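You operate a simulated robot arm through the tools that you are given. There is no shell and no other tool.

The job below is to be done with a simulated two-armed robot. You get a single attempt, and the scene is never put back.

## Task
Pick up the bottle that says "Glue" from the upper shelf of the steel rack with one hand, pass it to the other hand and put it on the shelf of the small table. Set down upright: bottle.
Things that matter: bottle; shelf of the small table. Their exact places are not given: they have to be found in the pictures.

Only the result counts: the job must be done as asked and must still hold three seconds after the hand-in. Knocking over, shifting, dropping, spilling or breaking anything else fails it.

## Robot
Two 7-joint arms with two-finger parallel grippers on one trunk, on a base that moves. Base frame: it is fixed to the floor where the robot stands at the start and does not move with it; the origin is under the middle of the robot, x ahead of it, y to its left, z up. Readings come in mm, rad, newtons and seconds.
The left shoulder is at the start at [124, 171, 1162], the right one opposite. With the tool pointing down near the work surface each hand reaches from about 400 to 920 mm from the robot's upright axis, wherever it stands, measured 20 degrees to its own side. Places, roughly: bottle [1500, 2000, 1000]; shelf of the small table [-2800, -300, 300]. Payload 4.4 kg a hand.
The tool frame of a hand sits at the grasp point between the pads (the TCP): z along the fingers, y along the line on which they close. The tips reach 23 mm beyond it. The gripper opens to 94 mm. The fingers are 38 mm wide and 10 mm thick; the gripper's body (54 by 96 mm) begins 39 mm behind the TCP.
Orientation is that of the tool frame in the base frame, as a unit quaternion [w, x, y, z]. With the fingers straight down and closing along the base's y, the tool's x points along the base's -x, its y along +y and its z along -z.

## Interface
- The arms move only by the tool step_arm. It takes "left_increments", "right_increments" or both (then of equal length, played together; a hand with none holds still); each is a list of rows, each an object (a shift or turn left out is 0, a gripper value left out holds the last) with "xyz": the shift along the tool's x, y, z in units of 500 mm (1.0 is 500 mm), a list of three; "rot": the turn, a rotation vector about the tool's x, y, z in units of 120 degrees (1.0 is 120 degrees), a list of three; "jaw": the opening, from 0 (shut) to 1 (fully open). In form: [{"xyz": [dx, dy, dz], "rot": [ax, ay, az], "jaw": jaw}, ...]. A call has 1 to 20 rows; each row is the pose to reach, as a shift and turn from the pose commanded when the call began, along the tool's axes at that moment. A call with a number of a shift or a turn outside -1 to 1 is refused whole. Each row takes 0.2 s and may step no farther than 50 mm and 0.15 rad from the row before; otherwise, or with a gripper value out of range, the whole call is refused. A pose out of reach is approached as far as the arm can. The call stops where the force on the tool passes 40 N (or 10 N more than at its start, if that is more) or the arm is blocked; 0.2 s more then pass. Each finger travels about 72 mm/s and halts on what it meets, pressing with about 39 N; the grip force reading is that of the motor and also rises with nothing between the fingers. The clock runs only during rows and for 0.2 s after the last one: add rows that repeat a pose to give the fingers time. The reply holds the time, the measured pose of the TCP, the force on the tool along the base axes, the opening and the grip force, in the units named above and with some noise, with the torque about the TCP (base axes, N m) and any sound that the robot's microphone picked up, and new pictures: "show" is both (left out), scene, wrist or none (wrist: the cameras of the hands that moved).
- Cameras (640 x 400 px; columns grow to the right, rows downward): "scene" is now at [242.6, 6, 1329.3]; the picture's right is [0.07, -1.00, 0.00], its down [-0.48, -0.03, -0.88] and it looks along [0.87, 0.06, -0.48] (base axes); focal length 219 px, centre (320, 200). "left" rides on the left gripper at [87, -16, -74] in its tool frame; the picture's right is [0.18, 0.98, 0.00], its down [-0.58, 0.11, -0.81] and it looks along [-0.79, 0.15, 0.59] (tool axes); focal length 243 px, centre (320, 200). "right" rides on the right gripper at [86, 16, -74] in its tool frame; the picture's right is [-0.18, 0.98, 0.00], its down [-0.58, -0.11, -0.81] and it looks along [-0.79, -0.15, 0.59] (tool axes); focal length 243 px, centre (320, 200).
- lift_body(by): moves the trunk up (or, below 0, down) by that many mm; the arms and the scene camera ride with it, the base frame stays. It gives what a move gives, with no picture.
- base_move(legs): drives the robot by 1 to 6 legs, each [ahead, left, turn to the left] in mm, mm and rad, along the robot's own axes; the way and the turn of a leg run together, so that a leg with both is an arc; at most 1500 mm and 3.142 rad a leg. The arms and the cameras ride along, it lands a little off, and it stops where it bumps. It gives what a move gives, and a new picture of the scene camera.
- pan_tilt(pan, tilt): turns the head with the scene camera to pan (to the left, within 1.396 rad either way) and tilt (down, from -0.506 to 1.204), counted from straight ahead of the robot (the tilt from the chest, where the trunk bows). It gives what a move gives, and a new picture of the scene camera.
- probe_pixels(camera, pixels): for up to 12 pixels [column, row] of the newest picture of that camera ("zoom" is the newest enlarged one), the place [x, y, z] in the base frame of the surface seen there, good to about 3 mm, but the place of the scene camera against the robot may be out by one fixed shift of up to 18 mm in any direction. No time passes.
- close_up(camera, box): a new picture of the part [left, top, right, bottom] of that camera's present view, enlarged. No time passes.
- finish_job(): hands the job in; it is judged then, once.

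Open the grippers and draw the arms clear of the work before you hand the job in, unless the task says otherwise.

The tools are called after "Request:" by a JSON object that holds its "api" and its "payload". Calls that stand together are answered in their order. step_arm: Moves the arms, as the interface text tells. Its arguments: {"type":"object","properties":{"left_increments":{"type":"array"},"right_increments":{"type":"array"},"show":{"type":"string","enum":["both","scene","wrist","none"]}},"required":[]} The other tools are called the same way: lift_body (by) moves the trunk up or down; base_move (legs) drives the base; pan_tilt (pan, tilt) turns the head that bears the scene camera; probe_pixels (camera, pixels) gives the place of the surface under pixels of a picture; close_up (camera, box) takes an enlarged picture of a part of a camera's view; finish_job () hands the job in.

At the start:

```text
clock: 0.0
left_eef_pos: [584.7, 224.1, 1231.9]
left_tcp_rot: [0.0, -0.001, 1.0, 0.0]
left_wrist_force: [0.2, 0.1, -0.1]
left_torque: [-0.04, 0.0, -0.01]
left_gripper_width: 94.0
left_grasp_force: 0.1
right_eef_pos: [454.3, -193.9, 1187.7]
right_tcp_rot: [0.0, 0.0, 1.0, 0.0]
right_wrist_force: [0.0, 0.8, -0.2]
right_torque: [0.0, -0.01, 0.0]
right_gripper_width: 93.9
right_grasp_force: 0.0
trunk travel left (down, up): [-175.0, 213.0]
robot x, y, heading: [-0.5, 1.0, 0.005]
head pan, tilt (commanded): [0.073, 0.501]
```

scene: 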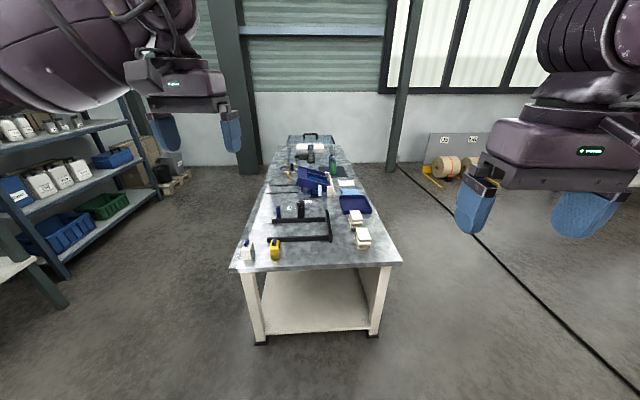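
right: 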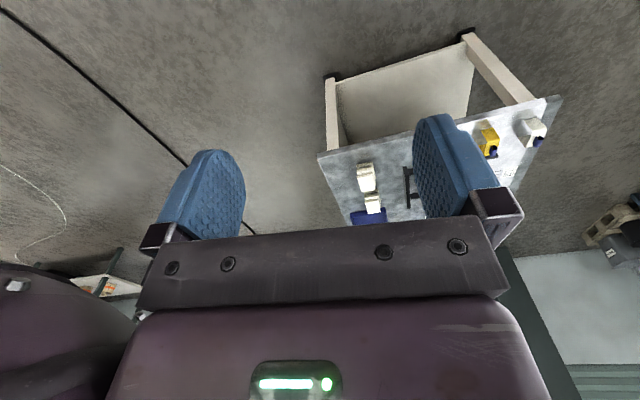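
left: 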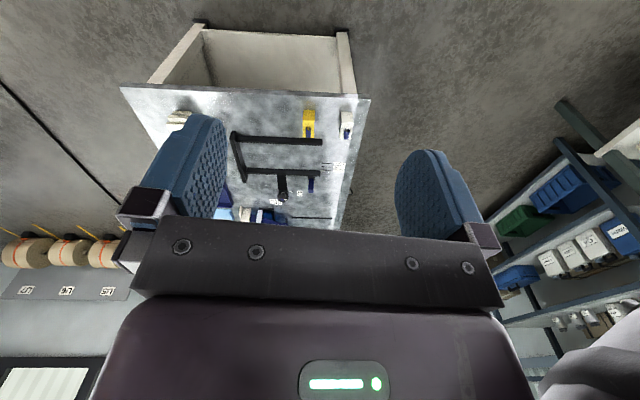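

The steel rack is at the left edge of the scene picture (around column 60, rows 100–250). I pan the head left to see it better.

Request:
{"api": "pan_tilt", "payload": {"pan": 0.9, "tilt": 0.3}}

```text
clock: 1.1
left_eef_pos: [584.9, 224.7, 1232.9]
left_tcp_rot: [0.0, 0.0, 1.0, 0.001]
left_wrist_force: [0.5, 0.4, -0.4]
left_torque: [0.01, -0.02, 0.04]
left_gripper_width: 94.2
left_grasp_force: 0.0
right_eef_pos: [455.4, -193.6, 1188.4]
right_tcp_rot: [-0.001, 0.0, 1.0, 0.0]
right_wrist_force: [-0.1, -1.2, -0.2]
right_torque: [-0.05, -0.01, -0.02]
right_gripper_width: 94.0
right_grasp_force: 0.0
trunk travel left (down, up): [-175.0, 213.0]
robot x, y, heading: [0.9, 0.1, 0.001]
head pan, tilt (commanded): [0.901, 0.3]
```

scene: 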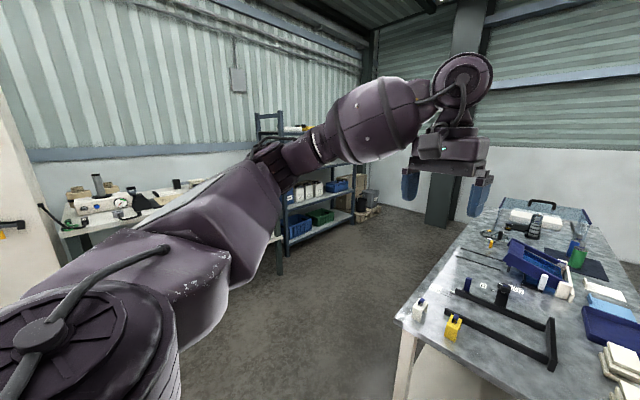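

The rack stands at columns 255–355, partly hidden by the left arm. I turn the base left in place to face it.

Request:
{"api": "base_move", "payload": {"legs": [[0, 0, 0.9]]}}

Request:
{"api": "pan_tilt", "payload": {"pan": 0.0, "tilt": 0.35}}

```text
clock: 3.8
left_eef_pos: [197.3, 593.8, 1232.7]
left_tcp_rot: [0.001, -0.427, 0.904, 0.001]
left_wrist_force: [-0.8, 0.3, -0.1]
left_torque: [-0.02, -0.02, -0.01]
left_gripper_width: 94.2
left_grasp_force: 0.1
right_eef_pos: [438.1, 229.5, 1189.4]
right_tcp_rot: [0.0, -0.427, 0.904, 0.0]
right_wrist_force: [0.3, 0.3, -0.2]
right_torque: [0.01, -0.01, 0.0]
right_gripper_width: 94.1
right_grasp_force: 0.0
trunk travel left (down, up): [-175.0, 213.0]
robot x, y, heading: [-1.3, -1.2, 0.885]
head pan, tilt (commanded): [0.901, 0.3]
```

scene: 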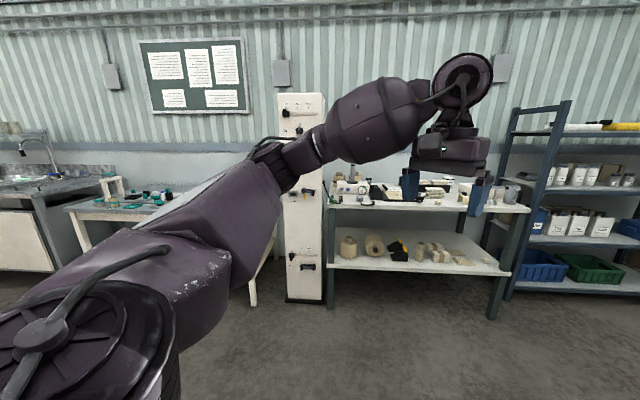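

```text
clock: 5.0
left_eef_pos: [197.7, 593.9, 1232.8]
left_tcp_rot: [0.0, -0.428, 0.904, 0.0]
left_wrist_force: [-0.6, 0.7, 0.1]
left_torque: [-0.01, -0.02, 0.0]
left_gripper_width: 94.2
left_grasp_force: 0.1
right_eef_pos: [437.4, 229.9, 1188.8]
right_tcp_rot: [0.0, -0.427, 0.904, 0.001]
right_wrist_force: [0.7, 1.0, -0.3]
right_torque: [0.04, 0.01, -0.02]
right_gripper_width: 94.0
right_grasp_force: 0.0
trunk travel left (down, up): [-175.0, 213.0]
robot x, y, heading: [-1.0, 2.9, 0.882]
head pan, tilt (commanded): [0.0, 0.351]
```

scene: 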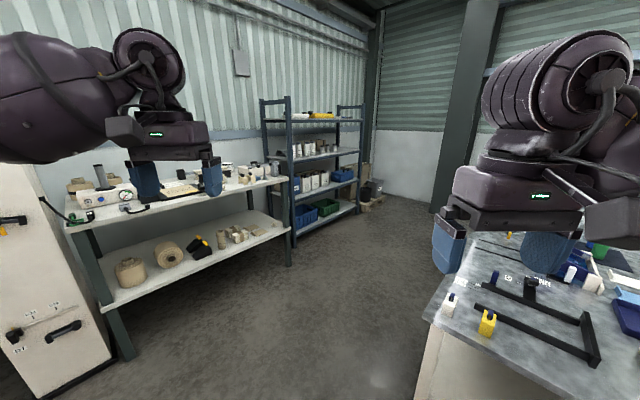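

The rack is fully visible at columns 260–365. I enlarge it and probe some of its points.

Request:
{"api": "close_up", "payload": {"camera": "scene", "box": [240, 90, 400, 190]}}

Request:
{"api": "probe_pixels", "payload": {"camera": "scene", "pixels": [[292, 240], [357, 210], [265, 150], [290, 157], [360, 150], [300, 187], [320, 180], [345, 175], [320, 157], [280, 178], [200, 185], [240, 220]]}}

```text
4.00 times, centred on (320, 140) of scene
```

zoom: 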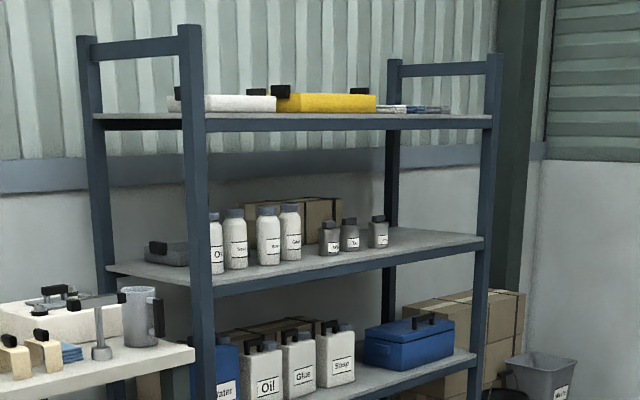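

```text
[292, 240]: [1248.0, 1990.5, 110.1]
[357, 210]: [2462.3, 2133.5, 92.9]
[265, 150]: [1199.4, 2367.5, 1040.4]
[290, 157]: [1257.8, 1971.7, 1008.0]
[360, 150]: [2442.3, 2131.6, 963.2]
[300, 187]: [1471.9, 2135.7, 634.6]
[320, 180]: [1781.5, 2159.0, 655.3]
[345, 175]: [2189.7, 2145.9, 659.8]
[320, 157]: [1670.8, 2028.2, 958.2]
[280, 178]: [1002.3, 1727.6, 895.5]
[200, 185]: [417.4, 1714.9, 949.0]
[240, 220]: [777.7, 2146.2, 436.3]
```

The upper shelf (z≈960) holds four white bottles and three grey ones, with labels to be read nearer. I probe the workbench edges and the left bench to plan the drive.

Request:
{"api": "probe_pixels", "payload": {"camera": "scene", "pixels": [[425, 318], [455, 285], [470, 262], [484, 237], [605, 385], [430, 370], [130, 350], [285, 180], [66, 225], [107, 310], [275, 230], [420, 220]]}}

Request:
{"api": "close_up", "payload": {"camera": "scene", "box": [280, 125, 344, 165]}}

```text
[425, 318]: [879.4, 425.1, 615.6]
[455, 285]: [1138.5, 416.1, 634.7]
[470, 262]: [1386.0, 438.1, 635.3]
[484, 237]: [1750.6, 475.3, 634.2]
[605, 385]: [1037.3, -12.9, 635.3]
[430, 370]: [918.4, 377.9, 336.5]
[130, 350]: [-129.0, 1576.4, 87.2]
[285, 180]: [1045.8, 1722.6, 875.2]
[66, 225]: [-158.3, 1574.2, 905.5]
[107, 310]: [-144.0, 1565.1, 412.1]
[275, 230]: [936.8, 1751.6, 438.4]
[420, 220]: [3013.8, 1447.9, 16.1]
```

```text
10.00 times, centred on (312, 145) of scene
```

zoom: 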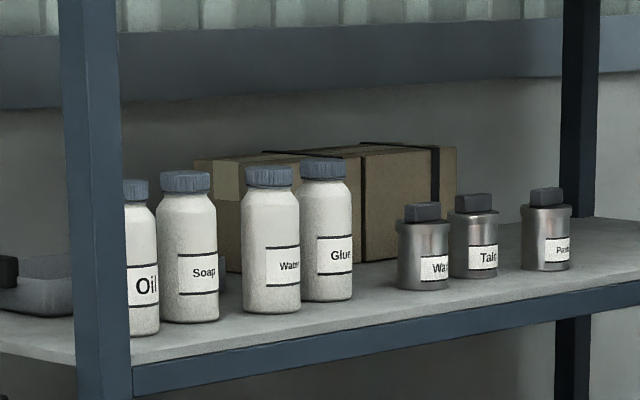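

The labels read Oil, Soap, Water, Glue from left to right; Glue is the fourth white bottle (zoom about (326,230)). I probe it and its neighbours.

Request:
{"api": "probe_pixels", "payload": {"camera": "zoom", "pixels": [[328, 220], [328, 285], [324, 172], [272, 230], [272, 295], [188, 240], [145, 250], [424, 250], [340, 340], [330, 160], [302, 210], [380, 190]]}}

```text
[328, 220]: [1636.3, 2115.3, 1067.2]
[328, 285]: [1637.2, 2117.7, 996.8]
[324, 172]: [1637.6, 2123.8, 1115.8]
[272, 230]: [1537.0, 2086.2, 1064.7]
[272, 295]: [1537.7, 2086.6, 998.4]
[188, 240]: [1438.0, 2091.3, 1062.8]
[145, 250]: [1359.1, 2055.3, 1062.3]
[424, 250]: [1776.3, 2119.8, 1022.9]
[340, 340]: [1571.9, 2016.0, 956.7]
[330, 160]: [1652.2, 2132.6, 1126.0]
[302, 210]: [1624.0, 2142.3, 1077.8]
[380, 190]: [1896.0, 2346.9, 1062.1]
```

Glue stands at about (1640, 2115–2150), its shelf at z≈965, with the rack front turned about 0.12 rad. I drive in the corridor between workbench (edge y≈430–475) and rack and end facing the rack from about 1 m.

Request:
{"api": "base_move", "payload": {"legs": [[0, 0, 0.3], [950, 0, 0], [0, 0, 0.51], [0, -1300, 0]]}}

```text
clock: 23.6
left_eef_pos: [1339.0, 1605.0, 1233.0]
left_tcp_rot: [-0.001, 0.757, -0.653, 0.0]
left_wrist_force: [0.9, 0.4, 0.1]
left_torque: [-0.01, -0.01, 0.0]
left_gripper_width: 93.9
left_grasp_force: 0.1
right_eef_pos: [1771.3, 1537.4, 1187.9]
right_tcp_rot: [0.0, 0.756, -0.655, 0.0]
right_wrist_force: [-0.9, -0.2, 0.2]
right_torque: [0.01, 0.05, 0.0]
right_gripper_width: 93.9
right_grasp_force: 0.0
trunk travel left (down, up): [-175.0, 213.0]
robot x, y, heading: [1642.3, 1057.3, 1.717]
head pan, tilt (commanded): [0.0, 0.351]
```

scene: 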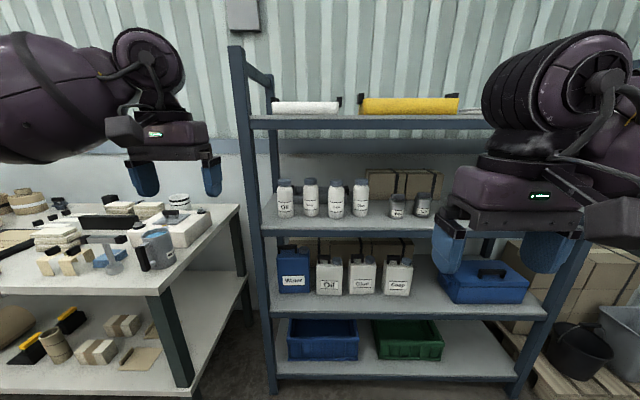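

The robot faces the rack; the four white bottles are at columns 277–370, rows 178–218, Glue rightmost. I enlarge and measure.

Request:
{"api": "close_up", "payload": {"camera": "scene", "box": [264, 160, 392, 240]}}

Request:
{"api": "probe_pixels", "payload": {"camera": "scene", "pixels": [[360, 202], [360, 183], [336, 202], [310, 202], [285, 205], [397, 206], [350, 225], [350, 232], [350, 125], [350, 118], [265, 228], [245, 150]]}}

```text
5.00 times, centred on (328, 200) of scene
```

zoom: 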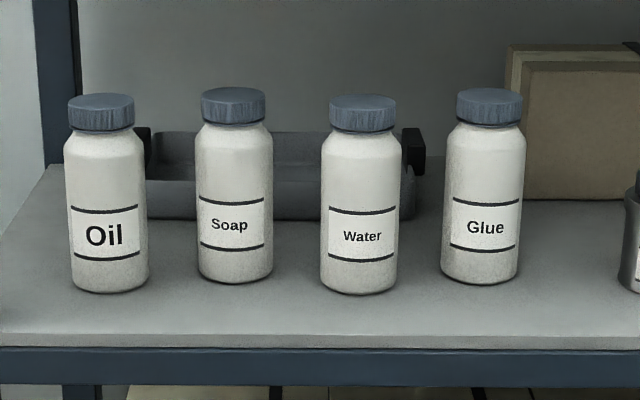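

```text
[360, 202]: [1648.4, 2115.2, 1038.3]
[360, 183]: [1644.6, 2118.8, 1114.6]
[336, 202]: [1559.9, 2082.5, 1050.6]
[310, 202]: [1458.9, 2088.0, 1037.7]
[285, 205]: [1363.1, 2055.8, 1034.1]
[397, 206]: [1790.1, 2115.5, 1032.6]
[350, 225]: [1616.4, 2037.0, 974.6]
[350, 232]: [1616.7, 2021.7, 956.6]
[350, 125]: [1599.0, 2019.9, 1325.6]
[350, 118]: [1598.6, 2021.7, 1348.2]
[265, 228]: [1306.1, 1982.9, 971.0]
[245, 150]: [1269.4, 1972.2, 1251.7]
```

I measure the Glue bottle's edges, top and base in the enlarged view.

Request:
{"api": "probe_pixels", "payload": {"camera": "zoom", "pixels": [[445, 200], [519, 200], [482, 200], [482, 280], [480, 262], [489, 92], [489, 120], [460, 108], [518, 108], [500, 140], [395, 200], [626, 240]]}}

```text
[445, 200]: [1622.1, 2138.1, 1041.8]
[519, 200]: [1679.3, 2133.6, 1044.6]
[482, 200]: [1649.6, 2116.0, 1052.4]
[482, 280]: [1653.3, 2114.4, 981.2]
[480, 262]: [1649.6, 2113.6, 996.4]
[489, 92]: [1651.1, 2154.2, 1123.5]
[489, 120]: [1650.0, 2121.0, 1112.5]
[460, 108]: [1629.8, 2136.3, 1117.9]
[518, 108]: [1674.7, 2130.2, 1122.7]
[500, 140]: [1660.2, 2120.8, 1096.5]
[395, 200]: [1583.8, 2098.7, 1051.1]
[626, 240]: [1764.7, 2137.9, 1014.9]
```

Glue's axis is at about (1651, 2144), base z≈972, top ≈1125, radius ≈31; the next bottle is about 100 mm left. I'll pick with the right hand, held horizontal with its camera on top, so I first spin the right hand about its own axis in free space.

Request:
{"api": "step_arm", "payload": {"right_increments": [{"rot": [0, 0, 0.07]}, {"rot": [0, 0, 0.14]}, {"rot": [0, 0, 0.21]}, {"rot": [0, 0, 0.28]}, {"rot": [0, 0, 0.35]}, {"rot": [0, 0, 0.42]}, {"rot": [0, 0, 0.49]}, {"rot": [0, 0, 0.56]}, {"rot": [0, 0, 0.63]}, {"rot": [0, 0, 0.7]}, {"rot": [0, 0, 0.77]}, {"rot": [0, 0, 0.84]}, {"rot": [0, 0, 0.91]}, {"rot": [0, 0, 0.98]}], "show": "both"}}

```text
clock: 26.6
left_eef_pos: [1338.6, 1605.2, 1232.8]
left_tcp_rot: [-0.001, 0.757, -0.653, 0.0]
left_wrist_force: [0.2, 0.2, 0.2]
left_torque: [-0.01, -0.02, 0.01]
left_gripper_width: 93.8
left_grasp_force: 0.1
right_eef_pos: [1770.5, 1537.7, 1188.9]
right_tcp_rot: [0.0, 0.168, 0.986, 0.001]
right_wrist_force: [0.1, -0.8, 0.0]
right_torque: [0.01, -0.04, 0.0]
right_gripper_width: 94.1
right_grasp_force: 0.0
trunk travel left (down, up): [-175.0, 213.0]
robot x, y, heading: [1643.3, 1057.3, 1.72]
head pan, tilt (commanded): [0.0, 0.351]
```

scene: 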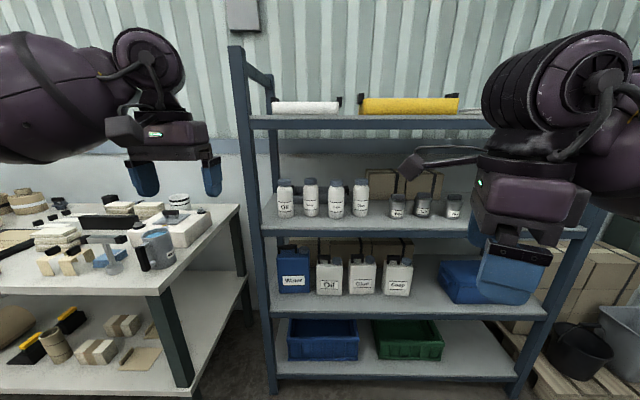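
right: 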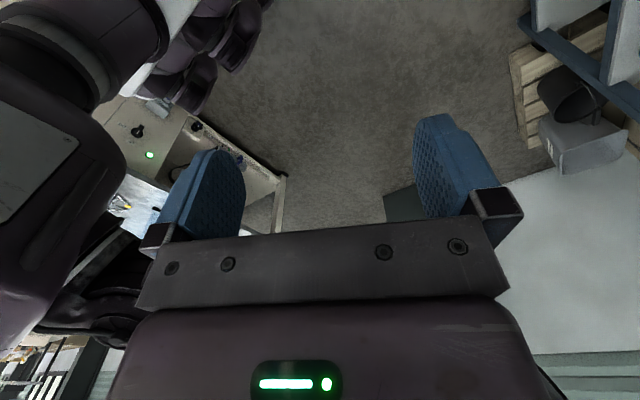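

The spin reached 118° without trouble. I turn the remaining 62° in the same sense.

Request:
{"api": "step_arm", "payload": {"right_increments": [{"rot": [0, 0, 0.065]}, {"rot": [0, 0, 0.13]}, {"rot": [0, 0, 0.195]}, {"rot": [0, 0, 0.26]}, {"rot": [0, 0, 0.325]}, {"rot": [0, 0, 0.39]}, {"rot": [0, 0, 0.455]}, {"rot": [0, 0, 0.52]}], "show": "scene"}}

```text
clock: 28.4
left_eef_pos: [1339.9, 1605.4, 1233.0]
left_tcp_rot: [0.0, 0.757, -0.654, 0.0]
left_wrist_force: [0.4, -1.5, -0.2]
left_torque: [-0.01, -0.02, -0.02]
left_gripper_width: 93.8
left_grasp_force: 0.0
right_eef_pos: [1770.7, 1537.6, 1187.8]
right_tcp_rot: [0.0, 0.654, 0.756, 0.0]
right_wrist_force: [0.7, 0.5, -0.7]
right_torque: [0.03, -0.02, -0.01]
right_gripper_width: 94.1
right_grasp_force: 0.1
trunk travel left (down, up): [-175.0, 213.0]
robot x, y, heading: [1646.4, 1060.0, 1.719]
head pan, tilt (commanded): [0.0, 0.351]
```

scene: 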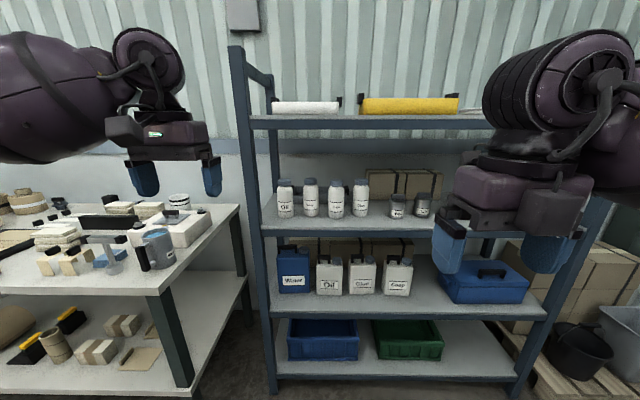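

The right hand is now spun 180° (camera bracket on the far side). I pitch it up by 90° so the fingers point at the rack while moving it 200 mm ahead.

Request:
{"api": "step_arm", "payload": {"right_increments": [{"xyz": [0.04, 0, 0], "rot": [0, 0.07, 0]}, {"xyz": [0.08, 0, 0], "rot": [0, 0.14, 0]}, {"xyz": [0.12, 0, 0], "rot": [0, 0.21, 0]}, {"xyz": [0.16, 0, 0], "rot": [0, 0.28, 0]}, {"xyz": [0.2, 0, 0], "rot": [0, 0.35, 0]}, {"xyz": [0.24, 0, 0], "rot": [0, 0.42, 0]}, {"xyz": [0.28, 0, 0], "rot": [0, 0.49, 0]}, {"xyz": [0.32, 0, 0], "rot": [0, 0.56, 0]}, {"xyz": [0.36, 0, 0], "rot": [0, 0.63, 0]}, {"xyz": [0.4, 0, 0], "rot": [0, 0.7, 0]}, {"xyz": [0.4, 0, 0], "rot": [0, 0.75, 0]}], "show": "both"}}

```text
clock: 30.8
left_eef_pos: [1341.5, 1603.4, 1234.4]
left_tcp_rot: [0.0, 0.756, -0.654, -0.001]
left_wrist_force: [-0.1, -0.2, 1.2]
left_torque: [0.0, 0.01, 0.0]
left_gripper_width: 93.9
left_grasp_force: 0.1
right_eef_pos: [1766.3, 1725.5, 1194.0]
right_tcp_rot: [-0.496, 0.491, 0.574, 0.429]
right_wrist_force: [0.7, 0.8, 0.5]
right_torque: [-0.02, 0.01, 0.01]
right_gripper_width: 94.1
right_grasp_force: 0.1
right hand out of reach, approached as far as the arm can: row 10, 11
trunk travel left (down, up): [-175.0, 213.0]
robot x, y, heading: [1647.5, 1061.8, 1.713]
head pan, tilt (commanded): [0.0, 0.351]
```

scene: 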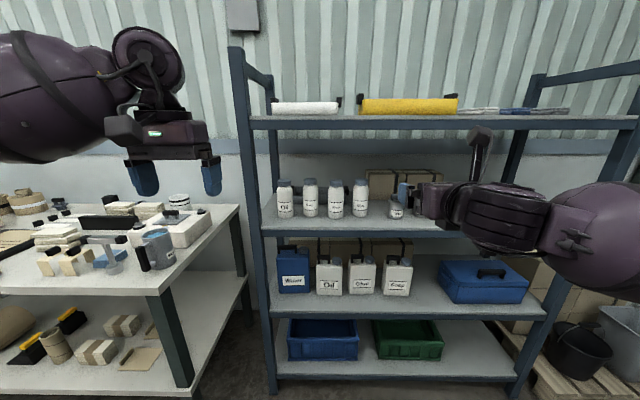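
right: 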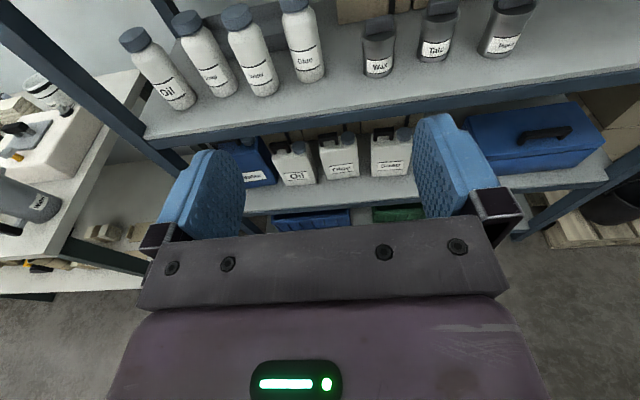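

The right hand now points at the rack, about 8° below horizontal, which suits. I draw the left hand back 140 mm to keep it clear of the rack, and look closely at the Glue bottle in the right wrist camera.

Request:
{"api": "step_arm", "payload": {"left_increments": [{"xyz": [0.07, 0, 0]}, {"xyz": [0.14, 0, 0]}, {"xyz": [0.21, 0, 0]}, {"xyz": [0.28, 0, 0]}], "show": "scene"}}

Request:
{"api": "probe_pixels", "payload": {"camera": "right", "pixels": [[308, 62], [309, 75], [304, 30], [322, 55], [294, 55], [259, 80], [247, 60], [377, 65], [330, 112], [296, 5]]}}

Request:
{"api": "close_up", "payload": {"camera": "right", "box": [208, 0, 400, 120]}}

```text
clock: 31.8
left_eef_pos: [1360.7, 1465.1, 1231.4]
left_tcp_rot: [-0.001, 0.757, -0.654, 0.0]
left_wrist_force: [-0.4, 0.3, -0.4]
left_torque: [-0.02, 0.03, 0.0]
left_gripper_width: 93.8
left_grasp_force: 0.0
right_eef_pos: [1765.0, 1726.5, 1194.5]
right_tcp_rot: [-0.495, 0.491, 0.575, 0.427]
right_wrist_force: [-0.4, 0.0, -0.4]
right_torque: [-0.02, -0.02, 0.04]
right_gripper_width: 93.9
right_grasp_force: 0.1
trunk travel left (down, up): [-175.0, 213.0]
robot x, y, heading: [1646.8, 1058.2, 1.714]
head pan, tilt (commanded): [0.0, 0.351]
```

scene: 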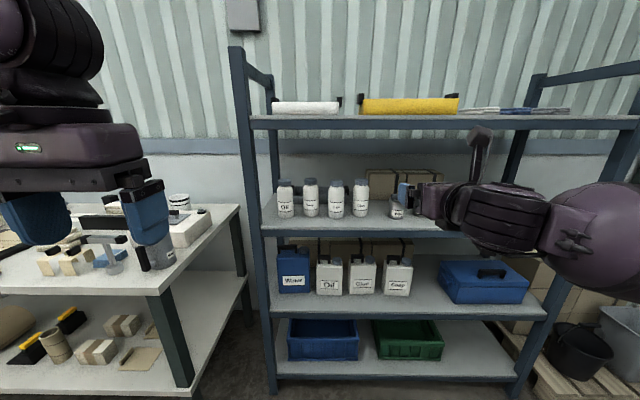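

```text
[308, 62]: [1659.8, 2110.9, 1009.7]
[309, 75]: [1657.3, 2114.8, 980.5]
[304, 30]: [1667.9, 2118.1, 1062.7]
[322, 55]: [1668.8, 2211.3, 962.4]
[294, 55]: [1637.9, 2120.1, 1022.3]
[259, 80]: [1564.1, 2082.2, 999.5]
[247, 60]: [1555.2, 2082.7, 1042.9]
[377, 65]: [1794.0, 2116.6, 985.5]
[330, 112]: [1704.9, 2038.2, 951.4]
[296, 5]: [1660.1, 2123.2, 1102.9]
```

```text
3.33 times, centred on (304, 60) of right
```

zoom: 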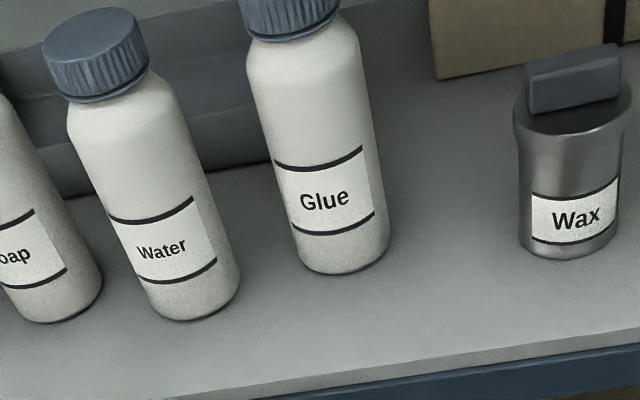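

The wrist camera gives the shelf at z≈962, some 10 mm lower than the scene camera. I measure the bottle's edges in this enlarged wrist view.

Request:
{"api": "probe_pixels", "payload": {"camera": "zoom", "pixels": [[272, 170], [374, 170], [325, 170], [290, 225], [384, 225], [340, 262], [420, 260], [300, 320], [215, 190], [528, 180], [480, 340], [250, 45]]}}

```text
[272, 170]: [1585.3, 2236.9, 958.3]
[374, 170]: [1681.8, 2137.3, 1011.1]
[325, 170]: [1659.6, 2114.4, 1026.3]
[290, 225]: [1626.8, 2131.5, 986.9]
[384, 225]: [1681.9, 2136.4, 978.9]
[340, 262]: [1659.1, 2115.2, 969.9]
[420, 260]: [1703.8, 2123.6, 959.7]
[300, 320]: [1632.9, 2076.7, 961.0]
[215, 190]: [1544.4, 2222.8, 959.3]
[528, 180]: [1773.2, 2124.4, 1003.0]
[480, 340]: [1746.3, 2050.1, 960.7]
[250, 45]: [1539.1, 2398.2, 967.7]
```

In the arm's frame Glue's axis is about (1654, 2141), shelf z≈960. I lower the trunk by 170 mm so the right hand comes to grip height, then check before driving closer.

Request:
{"api": "lift_body", "payload": {"by": -170}}

Request:
{"api": "base_move", "payload": {"legs": [[230, 50, 0]]}}

Request:
{"api": "step_arm", "payload": {"right_increments": [{"xyz": [0, 0, 0]}], "show": "both"}}

```text
clock: 33.7
left_eef_pos: [1360.7, 1466.4, 1063.2]
left_tcp_rot: [0.0, 0.757, -0.653, -0.002]
left_wrist_force: [-0.1, 0.0, -0.7]
left_torque: [-0.01, -0.02, -0.01]
left_gripper_width: 94.0
left_grasp_force: 0.1
right_eef_pos: [1759.2, 1774.4, 870.1]
right_tcp_rot: [-0.396, 0.554, 0.647, 0.341]
right_wrist_force: [0.5, 0.0, 1.0]
right_torque: [-0.06, 0.01, 0.01]
right_gripper_width: 94.0
right_grasp_force: 0.1
trunk travel left (down, up): [-5.0, 383.0]
robot x, y, heading: [1640.3, 1057.2, 1.714]
head pan, tilt (commanded): [0.0, 0.351]
```

```text
clock: 35.5
left_eef_pos: [1278.2, 1688.9, 1061.8]
left_tcp_rot: [0.0, 0.756, -0.655, 0.0]
left_wrist_force: [1.5, 0.4, -0.2]
left_torque: [-0.02, 0.0, 0.01]
left_gripper_width: 94.0
left_grasp_force: 0.0
right_eef_pos: [1676.3, 1995.2, 868.7]
right_tcp_rot: [-0.395, 0.556, 0.647, 0.342]
right_wrist_force: [0.0, -0.1, 0.0]
right_torque: [0.04, 0.01, 0.0]
right_gripper_width: 94.3
right_grasp_force: 0.0
trunk travel left (down, up): [-5.0, 383.0]
robot x, y, heading: [1561.6, 1282.9, 1.711]
head pan, tilt (commanded): [0.0, 0.351]
```

scene: 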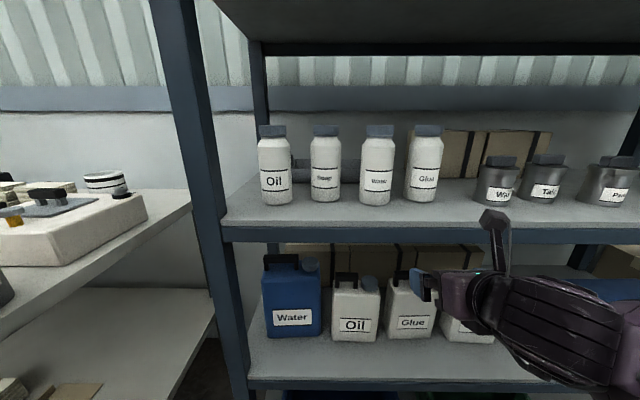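

```text
clock: 35.9
left_eef_pos: [1276.7, 1687.8, 1062.8]
left_tcp_rot: [-0.001, 0.756, -0.655, -0.001]
left_wrist_force: [-0.1, 0.2, 0.0]
left_torque: [0.01, -0.01, 0.03]
left_gripper_width: 94.0
left_grasp_force: 0.1
right_eef_pos: [1677.8, 1995.7, 868.9]
right_tcp_rot: [-0.396, 0.555, 0.647, 0.341]
right_wrist_force: [-0.8, -0.5, 0.7]
right_torque: [0.03, -0.01, 0.0]
right_gripper_width: 94.1
right_grasp_force: 0.0
trunk travel left (down, up): [-5.0, 383.0]
robot x, y, heading: [1562.9, 1280.5, 1.717]
head pan, tilt (commanded): [0.0, 0.351]
```

scene: 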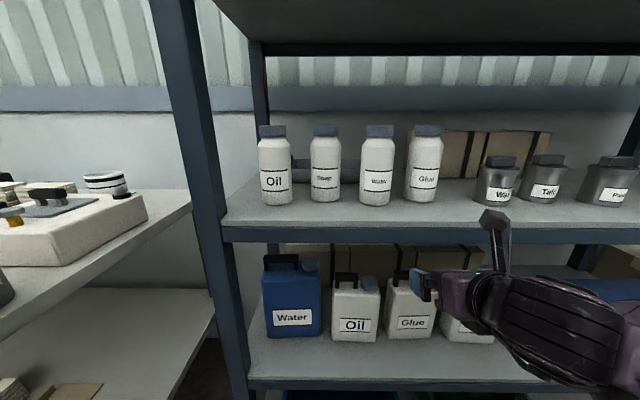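
right: 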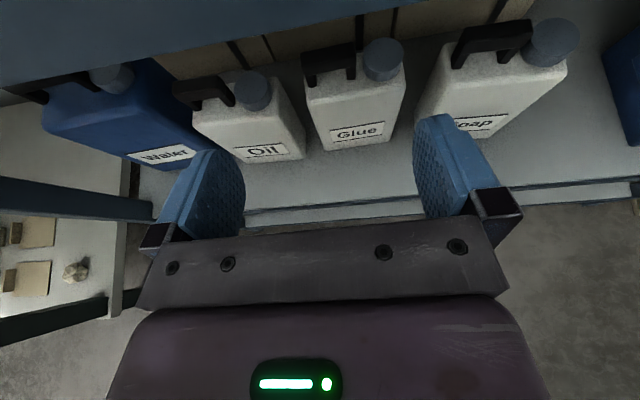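

Lowering the trunk let the right hand sink further than expected, to z≈869 with 27° tilt, just in front of the lower cans; the wrist forces are near zero, so nothing was touched. I back the base off 150 mm before correcting the hand.

Request:
{"api": "base_move", "payload": {"legs": [[-150, 0, 0]]}}

```text
clock: 37.2
left_eef_pos: [1299.7, 1543.8, 1061.8]
left_tcp_rot: [0.0, 0.754, -0.657, -0.001]
left_wrist_force: [0.1, -0.8, 0.6]
left_torque: [0.02, -0.02, 0.02]
left_gripper_width: 94.1
left_grasp_force: 0.1
right_eef_pos: [1701.9, 1850.3, 870.4]
right_tcp_rot: [-0.395, 0.557, 0.645, 0.344]
right_wrist_force: [-0.6, -0.2, 0.7]
right_torque: [-0.03, 0.01, -0.01]
right_gripper_width: 94.0
right_grasp_force: 0.2
trunk travel left (down, up): [-5.0, 383.0]
robot x, y, heading: [1582.9, 1136.7, 1.71]
head pan, tilt (commanded): [0.0, 0.351]
```

scene: 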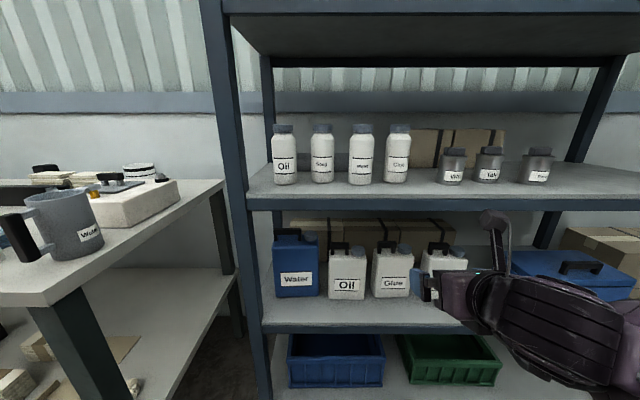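

The hand is clear now. I raise the right hand 135 mm and pitch it about 15° closer to level.

Request:
{"api": "step_arm", "payload": {"right_increments": [{"xyz": [0.06, 0, -0.03], "rot": [0, 0.03, 0]}, {"xyz": [0.12, 0, -0.06], "rot": [0, 0.06, 0]}, {"xyz": [0.18, 0, -0.09], "rot": [0, 0.09, 0]}, {"xyz": [0.24, 0, -0.122], "rot": [0, 0.125, 0]}, {"xyz": [0.24, 0, -0.122], "rot": [0, 0.125, 0]}], "show": "both"}}

```text
clock: 38.4
left_eef_pos: [1300.1, 1545.9, 1061.7]
left_tcp_rot: [-0.001, 0.755, -0.656, 0.0]
left_wrist_force: [-0.3, 0.5, -0.3]
left_torque: [0.01, -0.04, -0.01]
left_gripper_width: 93.9
left_grasp_force: 0.0
right_eef_pos: [1699.1, 1863.5, 1006.0]
right_tcp_rot: [-0.474, 0.508, 0.589, 0.413]
right_wrist_force: [-0.8, 0.3, 0.6]
right_torque: [-0.01, 0.01, 0.03]
right_gripper_width: 94.0
right_grasp_force: 0.2
right hand out of reach, approached as far as the arm can: row 1, 2, 3, 4, 5
trunk travel left (down, up): [-5.0, 383.0]
robot x, y, heading: [1582.9, 1140.9, 1.712]
head pan, tilt (commanded): [0.0, 0.351]
```

scene: 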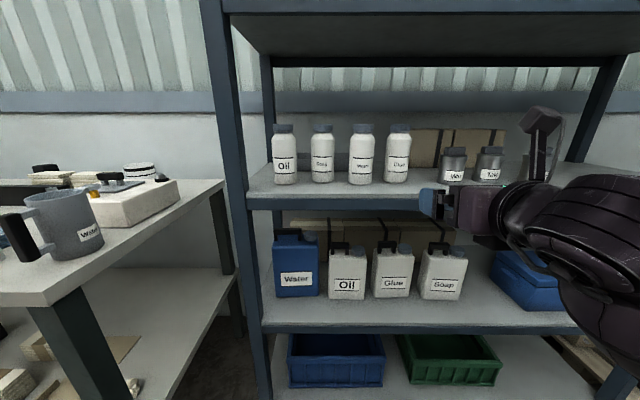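
right: 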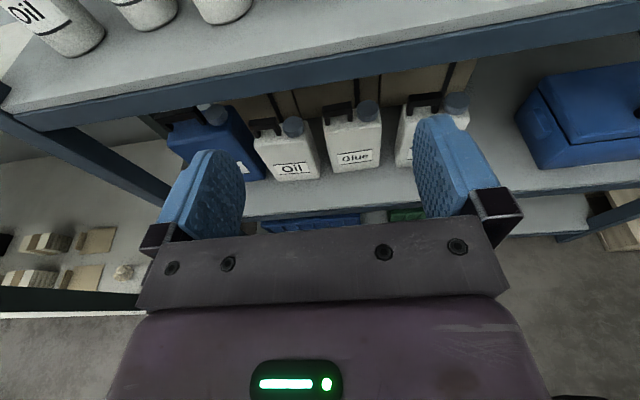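

The right hand is at z≈1006, level in roll, 12° tilt, aimed along the rack normal and nearly in line with Glue (about 5 mm off). I test whether the arm can advance 60 mm horizontally while still well clear of the rack.

Request:
{"api": "step_arm", "payload": {"right_increments": [{"xyz": [0.0083, 0, 0.039]}, {"xyz": [0.0166, 0, 0.078]}, {"xyz": [0.025, 0, 0.1174]}], "show": "wrist"}}

```text
clock: 39.2
left_eef_pos: [1299.9, 1545.3, 1062.2]
left_tcp_rot: [0.0, 0.754, -0.657, -0.001]
left_wrist_force: [-0.1, 0.4, 0.1]
left_torque: [-0.01, -0.01, -0.01]
left_gripper_width: 93.9
left_grasp_force: 0.0
right_eef_pos: [1689.7, 1921.9, 1007.9]
right_tcp_rot: [-0.475, 0.508, 0.588, 0.413]
right_wrist_force: [0.1, -1.0, 0.2]
right_torque: [0.0, -0.01, 0.02]
right_gripper_width: 94.1
right_grasp_force: 0.1
trunk travel left (down, up): [-5.0, 383.0]
robot x, y, heading: [1583.5, 1134.9, 1.71]
head pan, tilt (commanded): [0.0, 0.351]
```

right: 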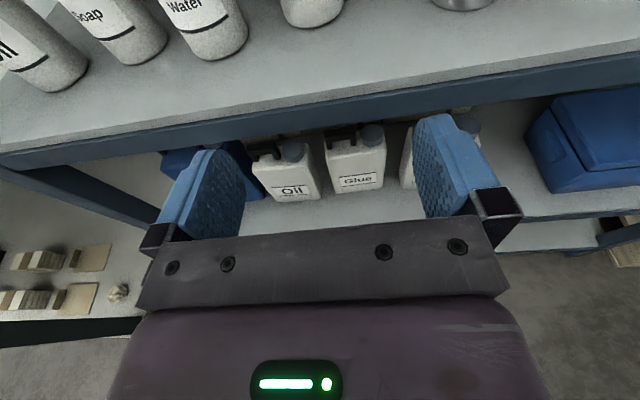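

The arm advances cleanly now. I bring the base 110 mm closer, which puts the fingertips near the shelf's front edge plane, about 45 mm above the shelf.

Request:
{"api": "base_move", "payload": {"legs": [[110, 4, 0]]}}

Request:
{"api": "step_arm", "payload": {"right_increments": [{"xyz": [0, 0, 0]}], "show": "wrist"}}

```text
clock: 40.4
left_eef_pos: [1281.4, 1653.6, 1061.9]
left_tcp_rot: [0.0, 0.754, -0.657, 0.001]
left_wrist_force: [-0.7, 0.2, -0.5]
left_torque: [-0.05, -0.03, 0.0]
left_gripper_width: 94.0
left_grasp_force: 0.0
right_eef_pos: [1671.3, 2030.5, 1006.2]
right_tcp_rot: [-0.475, 0.508, 0.588, 0.414]
right_wrist_force: [-0.5, 0.8, 0.3]
right_torque: [-0.02, -0.02, -0.03]
right_gripper_width: 93.9
right_grasp_force: 0.0
trunk travel left (down, up): [-5.0, 383.0]
robot x, y, heading: [1564.9, 1239.5, 1.706]
head pan, tilt (commanded): [0.0, 0.351]
```

scene: 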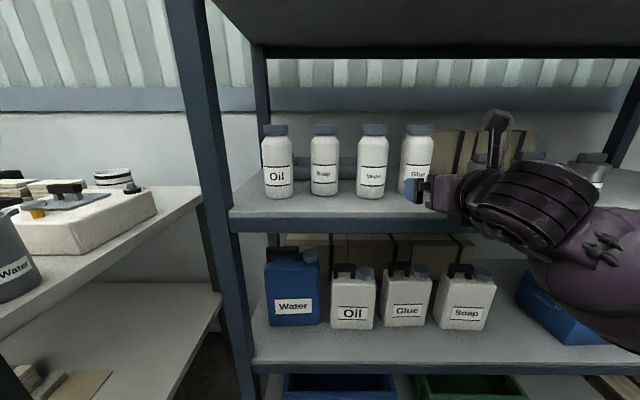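

```text
clock: 40.8
left_eef_pos: [1281.3, 1654.5, 1062.3]
left_tcp_rot: [-0.001, 0.754, -0.657, 0.0]
left_wrist_force: [0.6, 0.7, 0.7]
left_torque: [-0.01, -0.02, -0.03]
left_gripper_width: 93.9
left_grasp_force: 0.1
right_eef_pos: [1670.8, 2030.4, 1006.0]
right_tcp_rot: [-0.475, 0.508, 0.588, 0.413]
right_wrist_force: [-0.5, 0.1, -0.5]
right_torque: [-0.02, -0.01, 0.0]
right_gripper_width: 93.8
right_grasp_force: 0.1
trunk travel left (down, up): [-5.0, 383.0]
robot x, y, heading: [1565.5, 1242.2, 1.707]
head pan, tilt (commanded): [0.0, 0.351]
```

right: 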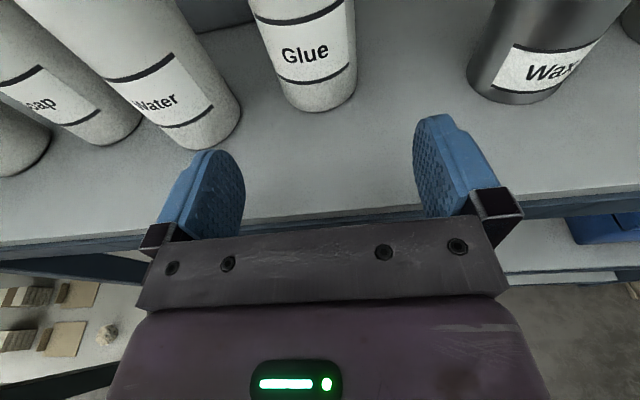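

Glue sits right between the open fingers' lines of approach (wrist picture column ≈310). I probe its edges and the shelf for a precise aim.

Request:
{"api": "probe_pixels", "payload": {"camera": "right", "pixels": [[274, 60], [352, 60], [314, 60], [284, 95], [354, 90], [320, 105], [320, 130], [240, 100], [400, 110], [470, 80], [320, 190], [236, 115]]}}

```text
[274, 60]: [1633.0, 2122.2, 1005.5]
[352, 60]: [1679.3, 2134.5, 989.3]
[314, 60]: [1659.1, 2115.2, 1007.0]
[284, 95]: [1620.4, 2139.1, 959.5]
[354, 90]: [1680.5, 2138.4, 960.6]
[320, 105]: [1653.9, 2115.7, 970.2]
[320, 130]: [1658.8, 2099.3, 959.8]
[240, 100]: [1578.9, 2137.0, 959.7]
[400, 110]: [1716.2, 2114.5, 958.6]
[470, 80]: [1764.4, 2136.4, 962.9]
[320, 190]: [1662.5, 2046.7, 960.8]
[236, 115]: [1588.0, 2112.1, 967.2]
```

Aim: Glue's axis ≈ (1652, 2141), needing about 107 mm forward, 3 mm left; Water's right edge is at x≈1589. I narrow the jaws to about 78 mm and advance two thirds of the way first.

Request:
{"api": "step_arm", "payload": {"right_increments": [{"xyz": [0, 0, 0], "jaw": 0.83}, {"xyz": [0.0085, -0.0028, 0.04], "jaw": 0.83}, {"xyz": [0.017, -0.0056, 0.08], "jaw": 0.83}, {"xyz": [0.0255, -0.0056, 0.12], "jaw": 0.83}], "show": "both"}}

```text
clock: 41.8
left_eef_pos: [1282.0, 1653.5, 1061.5]
left_tcp_rot: [0.001, 0.754, -0.657, 0.0]
left_wrist_force: [-0.1, -0.6, 1.1]
left_torque: [0.0, -0.03, 0.01]
left_gripper_width: 94.1
left_grasp_force: 0.0
right_eef_pos: [1659.2, 2090.7, 1005.3]
right_tcp_rot: [-0.475, 0.507, 0.589, 0.412]
right_wrist_force: [0.0, 0.7, -0.5]
right_torque: [0.0, 0.02, -0.07]
right_gripper_width: 78.0
right_grasp_force: 0.1
trunk travel left (down, up): [-5.0, 383.0]
robot x, y, heading: [1566.6, 1242.5, 1.707]
head pan, tilt (commanded): [0.0, 0.351]
```

scene: 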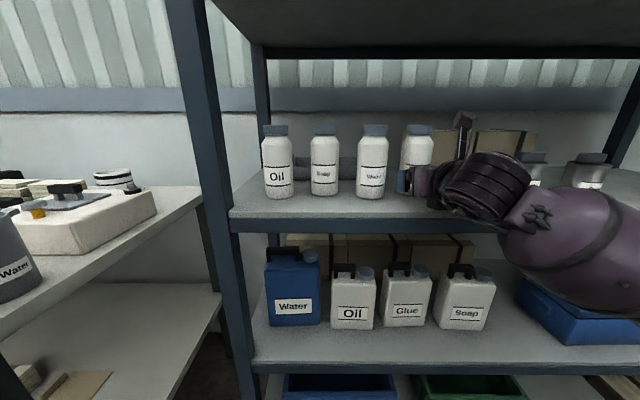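
right: 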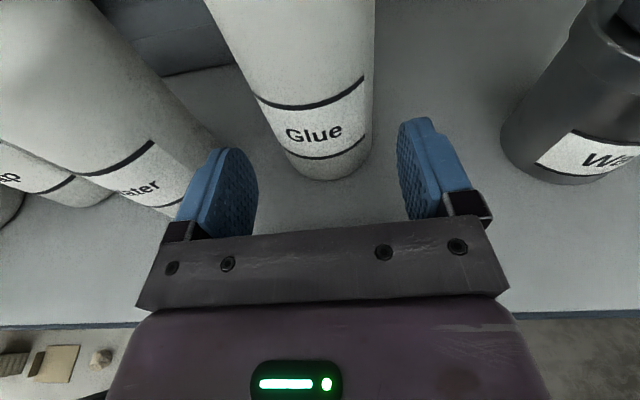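

The bottle is centred between the fingers (base at column ≈328, fingers at ≈228 and ≈425). I probe once more to trim the last 45 mm.

Request:
{"api": "probe_pixels", "payload": {"camera": "right", "pixels": [[262, 100], [370, 100], [318, 100], [288, 160], [366, 150], [330, 172], [190, 150], [212, 150]]}}

```text
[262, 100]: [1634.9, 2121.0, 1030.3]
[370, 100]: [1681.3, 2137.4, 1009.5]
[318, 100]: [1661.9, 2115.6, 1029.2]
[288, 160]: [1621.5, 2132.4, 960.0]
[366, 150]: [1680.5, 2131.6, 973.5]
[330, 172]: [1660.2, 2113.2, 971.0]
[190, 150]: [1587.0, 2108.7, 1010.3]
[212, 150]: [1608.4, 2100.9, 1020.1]
```

Axis confirmed at ≈(1652, 2142). I advance the last 47 mm and close the jaws on the bottle.

Request:
{"api": "step_arm", "payload": {"right_increments": [{"xyz": [0.0067, 0, 0.031], "jaw": 0.83}, {"xyz": [0.0133, 0, 0.062], "jaw": 0.83}, {"xyz": [0.02, 0, 0.094], "jaw": 0.83}, {"xyz": [0.02, 0, 0.094], "jaw": 0.83}, {"xyz": [0.02, 0, 0.094], "jaw": 0.55}, {"xyz": [0.02, 0, 0.094], "jaw": 0.3}, {"xyz": [0.02, 0, 0.094], "jaw": 0.3}, {"xyz": [0.02, 0, 0.094], "jaw": 0.3}], "show": "both"}}

```text
clock: 43.6
left_eef_pos: [1282.1, 1654.3, 1062.5]
left_tcp_rot: [-0.001, 0.754, -0.656, -0.001]
left_wrist_force: [-0.1, -0.5, -0.3]
left_torque: [0.0, -0.02, -0.01]
left_gripper_width: 94.2
left_grasp_force: 0.0
right_eef_pos: [1653.2, 2137.8, 1006.7]
right_tcp_rot: [-0.475, 0.508, 0.588, 0.413]
right_wrist_force: [0.9, 2.4, 1.5]
right_torque: [0.08, 0.11, 0.0]
right_gripper_width: 61.1
right_grasp_force: 39.0
trunk travel left (down, up): [-5.0, 383.0]
robot x, y, heading: [1564.0, 1241.5, 1.709]
head pan, tilt (commanded): [0.0, 0.351]
```

scene: 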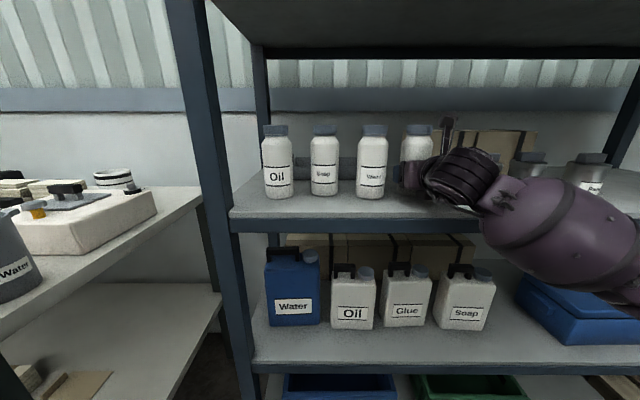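
right: 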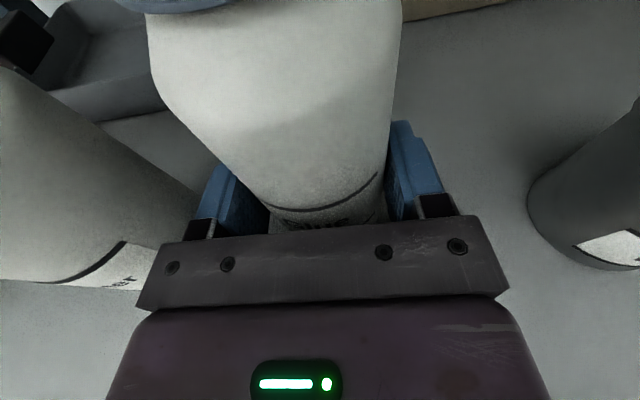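

The jaws hold at 61 mm with 39 N. I lift the bottle 30 mm straight up.

Request:
{"api": "step_arm", "payload": {"right_increments": [{"xyz": [0.02, 0, -0.0042], "jaw": 0.3}, {"xyz": [0.04, 0, -0.0083], "jaw": 0.3}, {"xyz": [0.06, 0, -0.0125], "jaw": 0.3}], "show": "both"}}

```text
clock: 44.4
left_eef_pos: [1281.2, 1653.3, 1062.2]
left_tcp_rot: [0.0, 0.754, -0.657, 0.001]
left_wrist_force: [-0.1, -0.6, -0.1]
left_torque: [-0.03, 0.03, 0.04]
left_gripper_width: 93.8
left_grasp_force: 0.0
right_eef_pos: [1652.6, 2138.7, 1037.5]
right_tcp_rot: [-0.474, 0.508, 0.588, 0.413]
right_wrist_force: [0.2, -0.4, -4.2]
right_torque: [0.01, -0.01, 0.0]
right_gripper_width: 61.1
right_grasp_force: 39.0
trunk travel left (down, up): [-5.0, 383.0]
robot x, y, heading: [1561.5, 1244.2, 1.703]
head pan, tilt (commanded): [0.0, 0.351]
```

scene: 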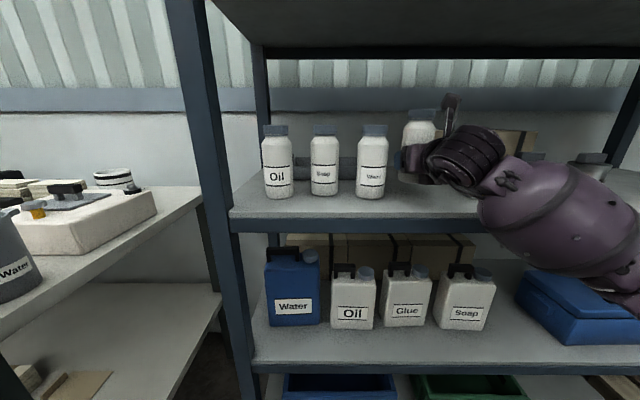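
right: 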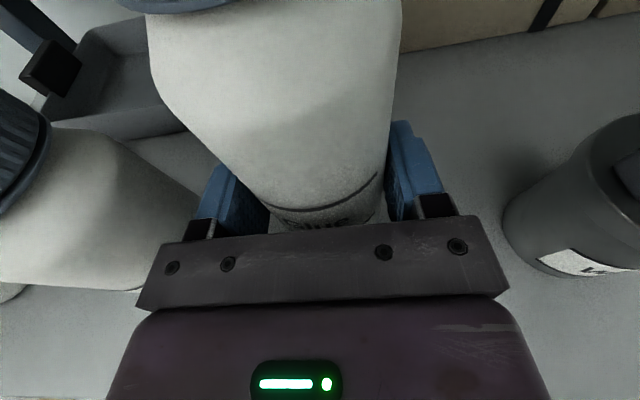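

The bottle is up (about 4 N load) and clear of the shelf. I back the base straight out 260 mm to bring it out of the rack.

Request:
{"api": "base_move", "payload": {"legs": [[-260, 0, 0]]}}

```text
clock: 46.3
left_eef_pos: [1315.7, 1400.5, 1062.1]
left_tcp_rot: [-0.001, 0.754, -0.657, 0.0]
left_wrist_force: [0.1, -0.3, -0.5]
left_torque: [0.02, 0.0, 0.01]
left_gripper_width: 94.0
left_grasp_force: 0.0
right_eef_pos: [1687.9, 1884.0, 1035.8]
right_tcp_rot: [-0.475, 0.508, 0.588, 0.413]
right_wrist_force: [-0.2, 0.0, -2.7]
right_torque: [-0.04, -0.02, -0.01]
right_gripper_width: 60.9
right_grasp_force: 38.9
trunk travel left (down, up): [-5.0, 383.0]
robot x, y, heading: [1599.0, 996.2, 1.706]
head pan, tilt (commanded): [0.0, 0.351]
```

scene: 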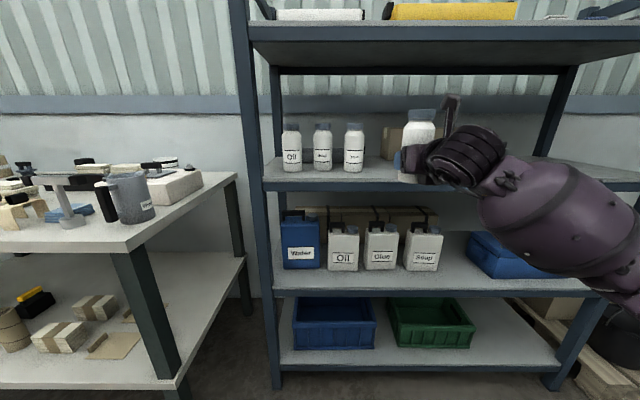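

The bottle is clear of the rack. I draw the right hand back 300 mm and 100 mm inward while yawing it 45° to the left, keeping the bottle upright.

Request:
{"api": "step_arm", "payload": {"right_increments": [{"xyz": [-0.0125, -0.02, -0.0587], "rot": [0.0367, 0, -0.0078]}, {"xyz": [-0.025, -0.04, -0.1174], "rot": [0.0734, 0, -0.0156]}, {"xyz": [-0.0374, -0.06, -0.1761], "rot": [0.11, 0, -0.0233]}, {"xyz": [-0.0498, -0.08, -0.2348], "rot": [0.1467, 0, -0.0311]}, {"xyz": [-0.0623, -0.1, -0.2935], "rot": [0.1834, 0, -0.0389]}, {"xyz": [-0.0747, -0.12, -0.3522], "rot": [0.22, 0, -0.0467]}, {"xyz": [-0.0872, -0.14, -0.4109], "rot": [0.2567, 0, -0.0545]}, {"xyz": [-0.0996, -0.16, -0.4696], "rot": [0.2934, 0, -0.0622]}, {"xyz": [-0.112, -0.18, -0.5283], "rot": [0.3301, 0, -0.07]}, {"xyz": [-0.1245, -0.2, -0.587], "rot": [0.3668, 0, -0.0778]}], "show": "both"}}

```text
clock: 48.5
left_eef_pos: [1315.7, 1400.2, 1061.9]
left_tcp_rot: [0.0, 0.754, -0.657, -0.001]
left_wrist_force: [-0.5, 0.4, -0.6]
left_torque: [-0.03, -0.01, 0.03]
left_gripper_width: 94.1
left_grasp_force: 0.1
right_eef_pos: [1636.5, 1656.6, 1030.3]
right_tcp_rot: [-0.593, 0.255, 0.735, 0.207]
right_wrist_force: [0.1, 0.1, -3.7]
right_torque: [0.01, -0.05, 0.04]
right_gripper_width: 61.2
right_grasp_force: 38.7
right hand out of reach, approached as far as the arm can: row 7, 8, 9, 10
trunk travel left (down, up): [-5.0, 383.0]
robot x, y, heading: [1597.7, 991.0, 1.709]
head pan, tilt (commanded): [0.0, 0.351]
```

scene: 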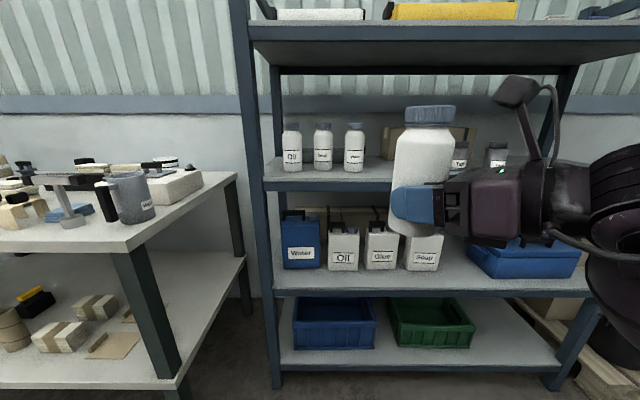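
right: 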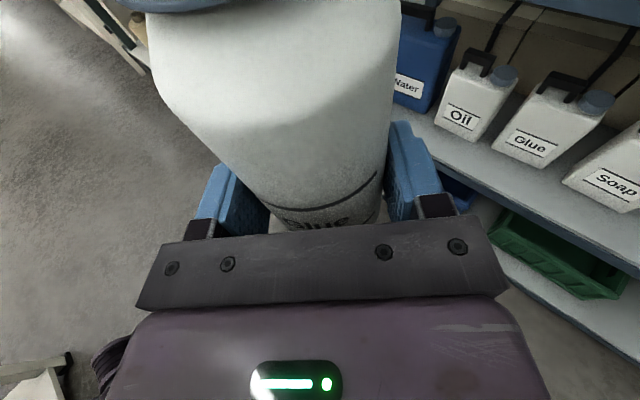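

The bottle is held at about 654 mm ahead, tool turned 44° inward. I turn the base left in place to face the far side of the room and look for the small table.

Request:
{"api": "base_move", "payload": {"legs": [[0, 0, 1.4]]}}

```text
clock: 52.3
left_eef_pos: [1146.3, 781.4, 1061.5]
left_tcp_rot: [0.0, 1.0, -0.016, 0.0]
left_wrist_force: [0.7, -0.4, 0.2]
left_torque: [0.02, -0.05, -0.01]
left_gripper_width: 93.7
left_grasp_force: 0.1
right_eef_pos: [948.9, 1140.7, 1031.1]
right_tcp_rot: [-0.587, -0.278, 0.727, -0.224]
right_wrist_force: [-0.7, -0.5, -2.8]
right_torque: [0.0, -0.03, -0.04]
right_gripper_width: 60.9
right_grasp_force: 38.9
trunk travel left (down, up): [-5.0, 383.0]
robot x, y, heading: [1598.0, 991.3, 3.107]
head pan, tilt (commanded): [0.0, 0.351]
```

scene: 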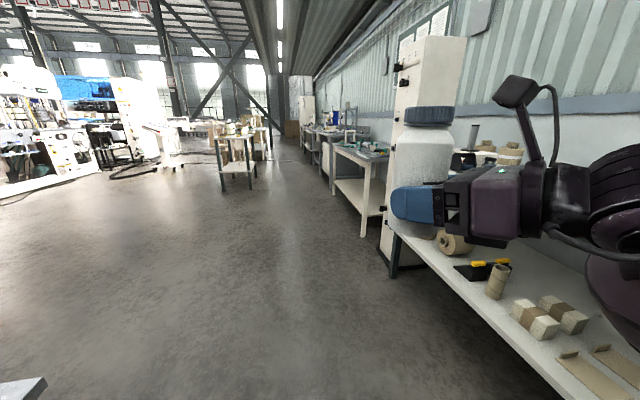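

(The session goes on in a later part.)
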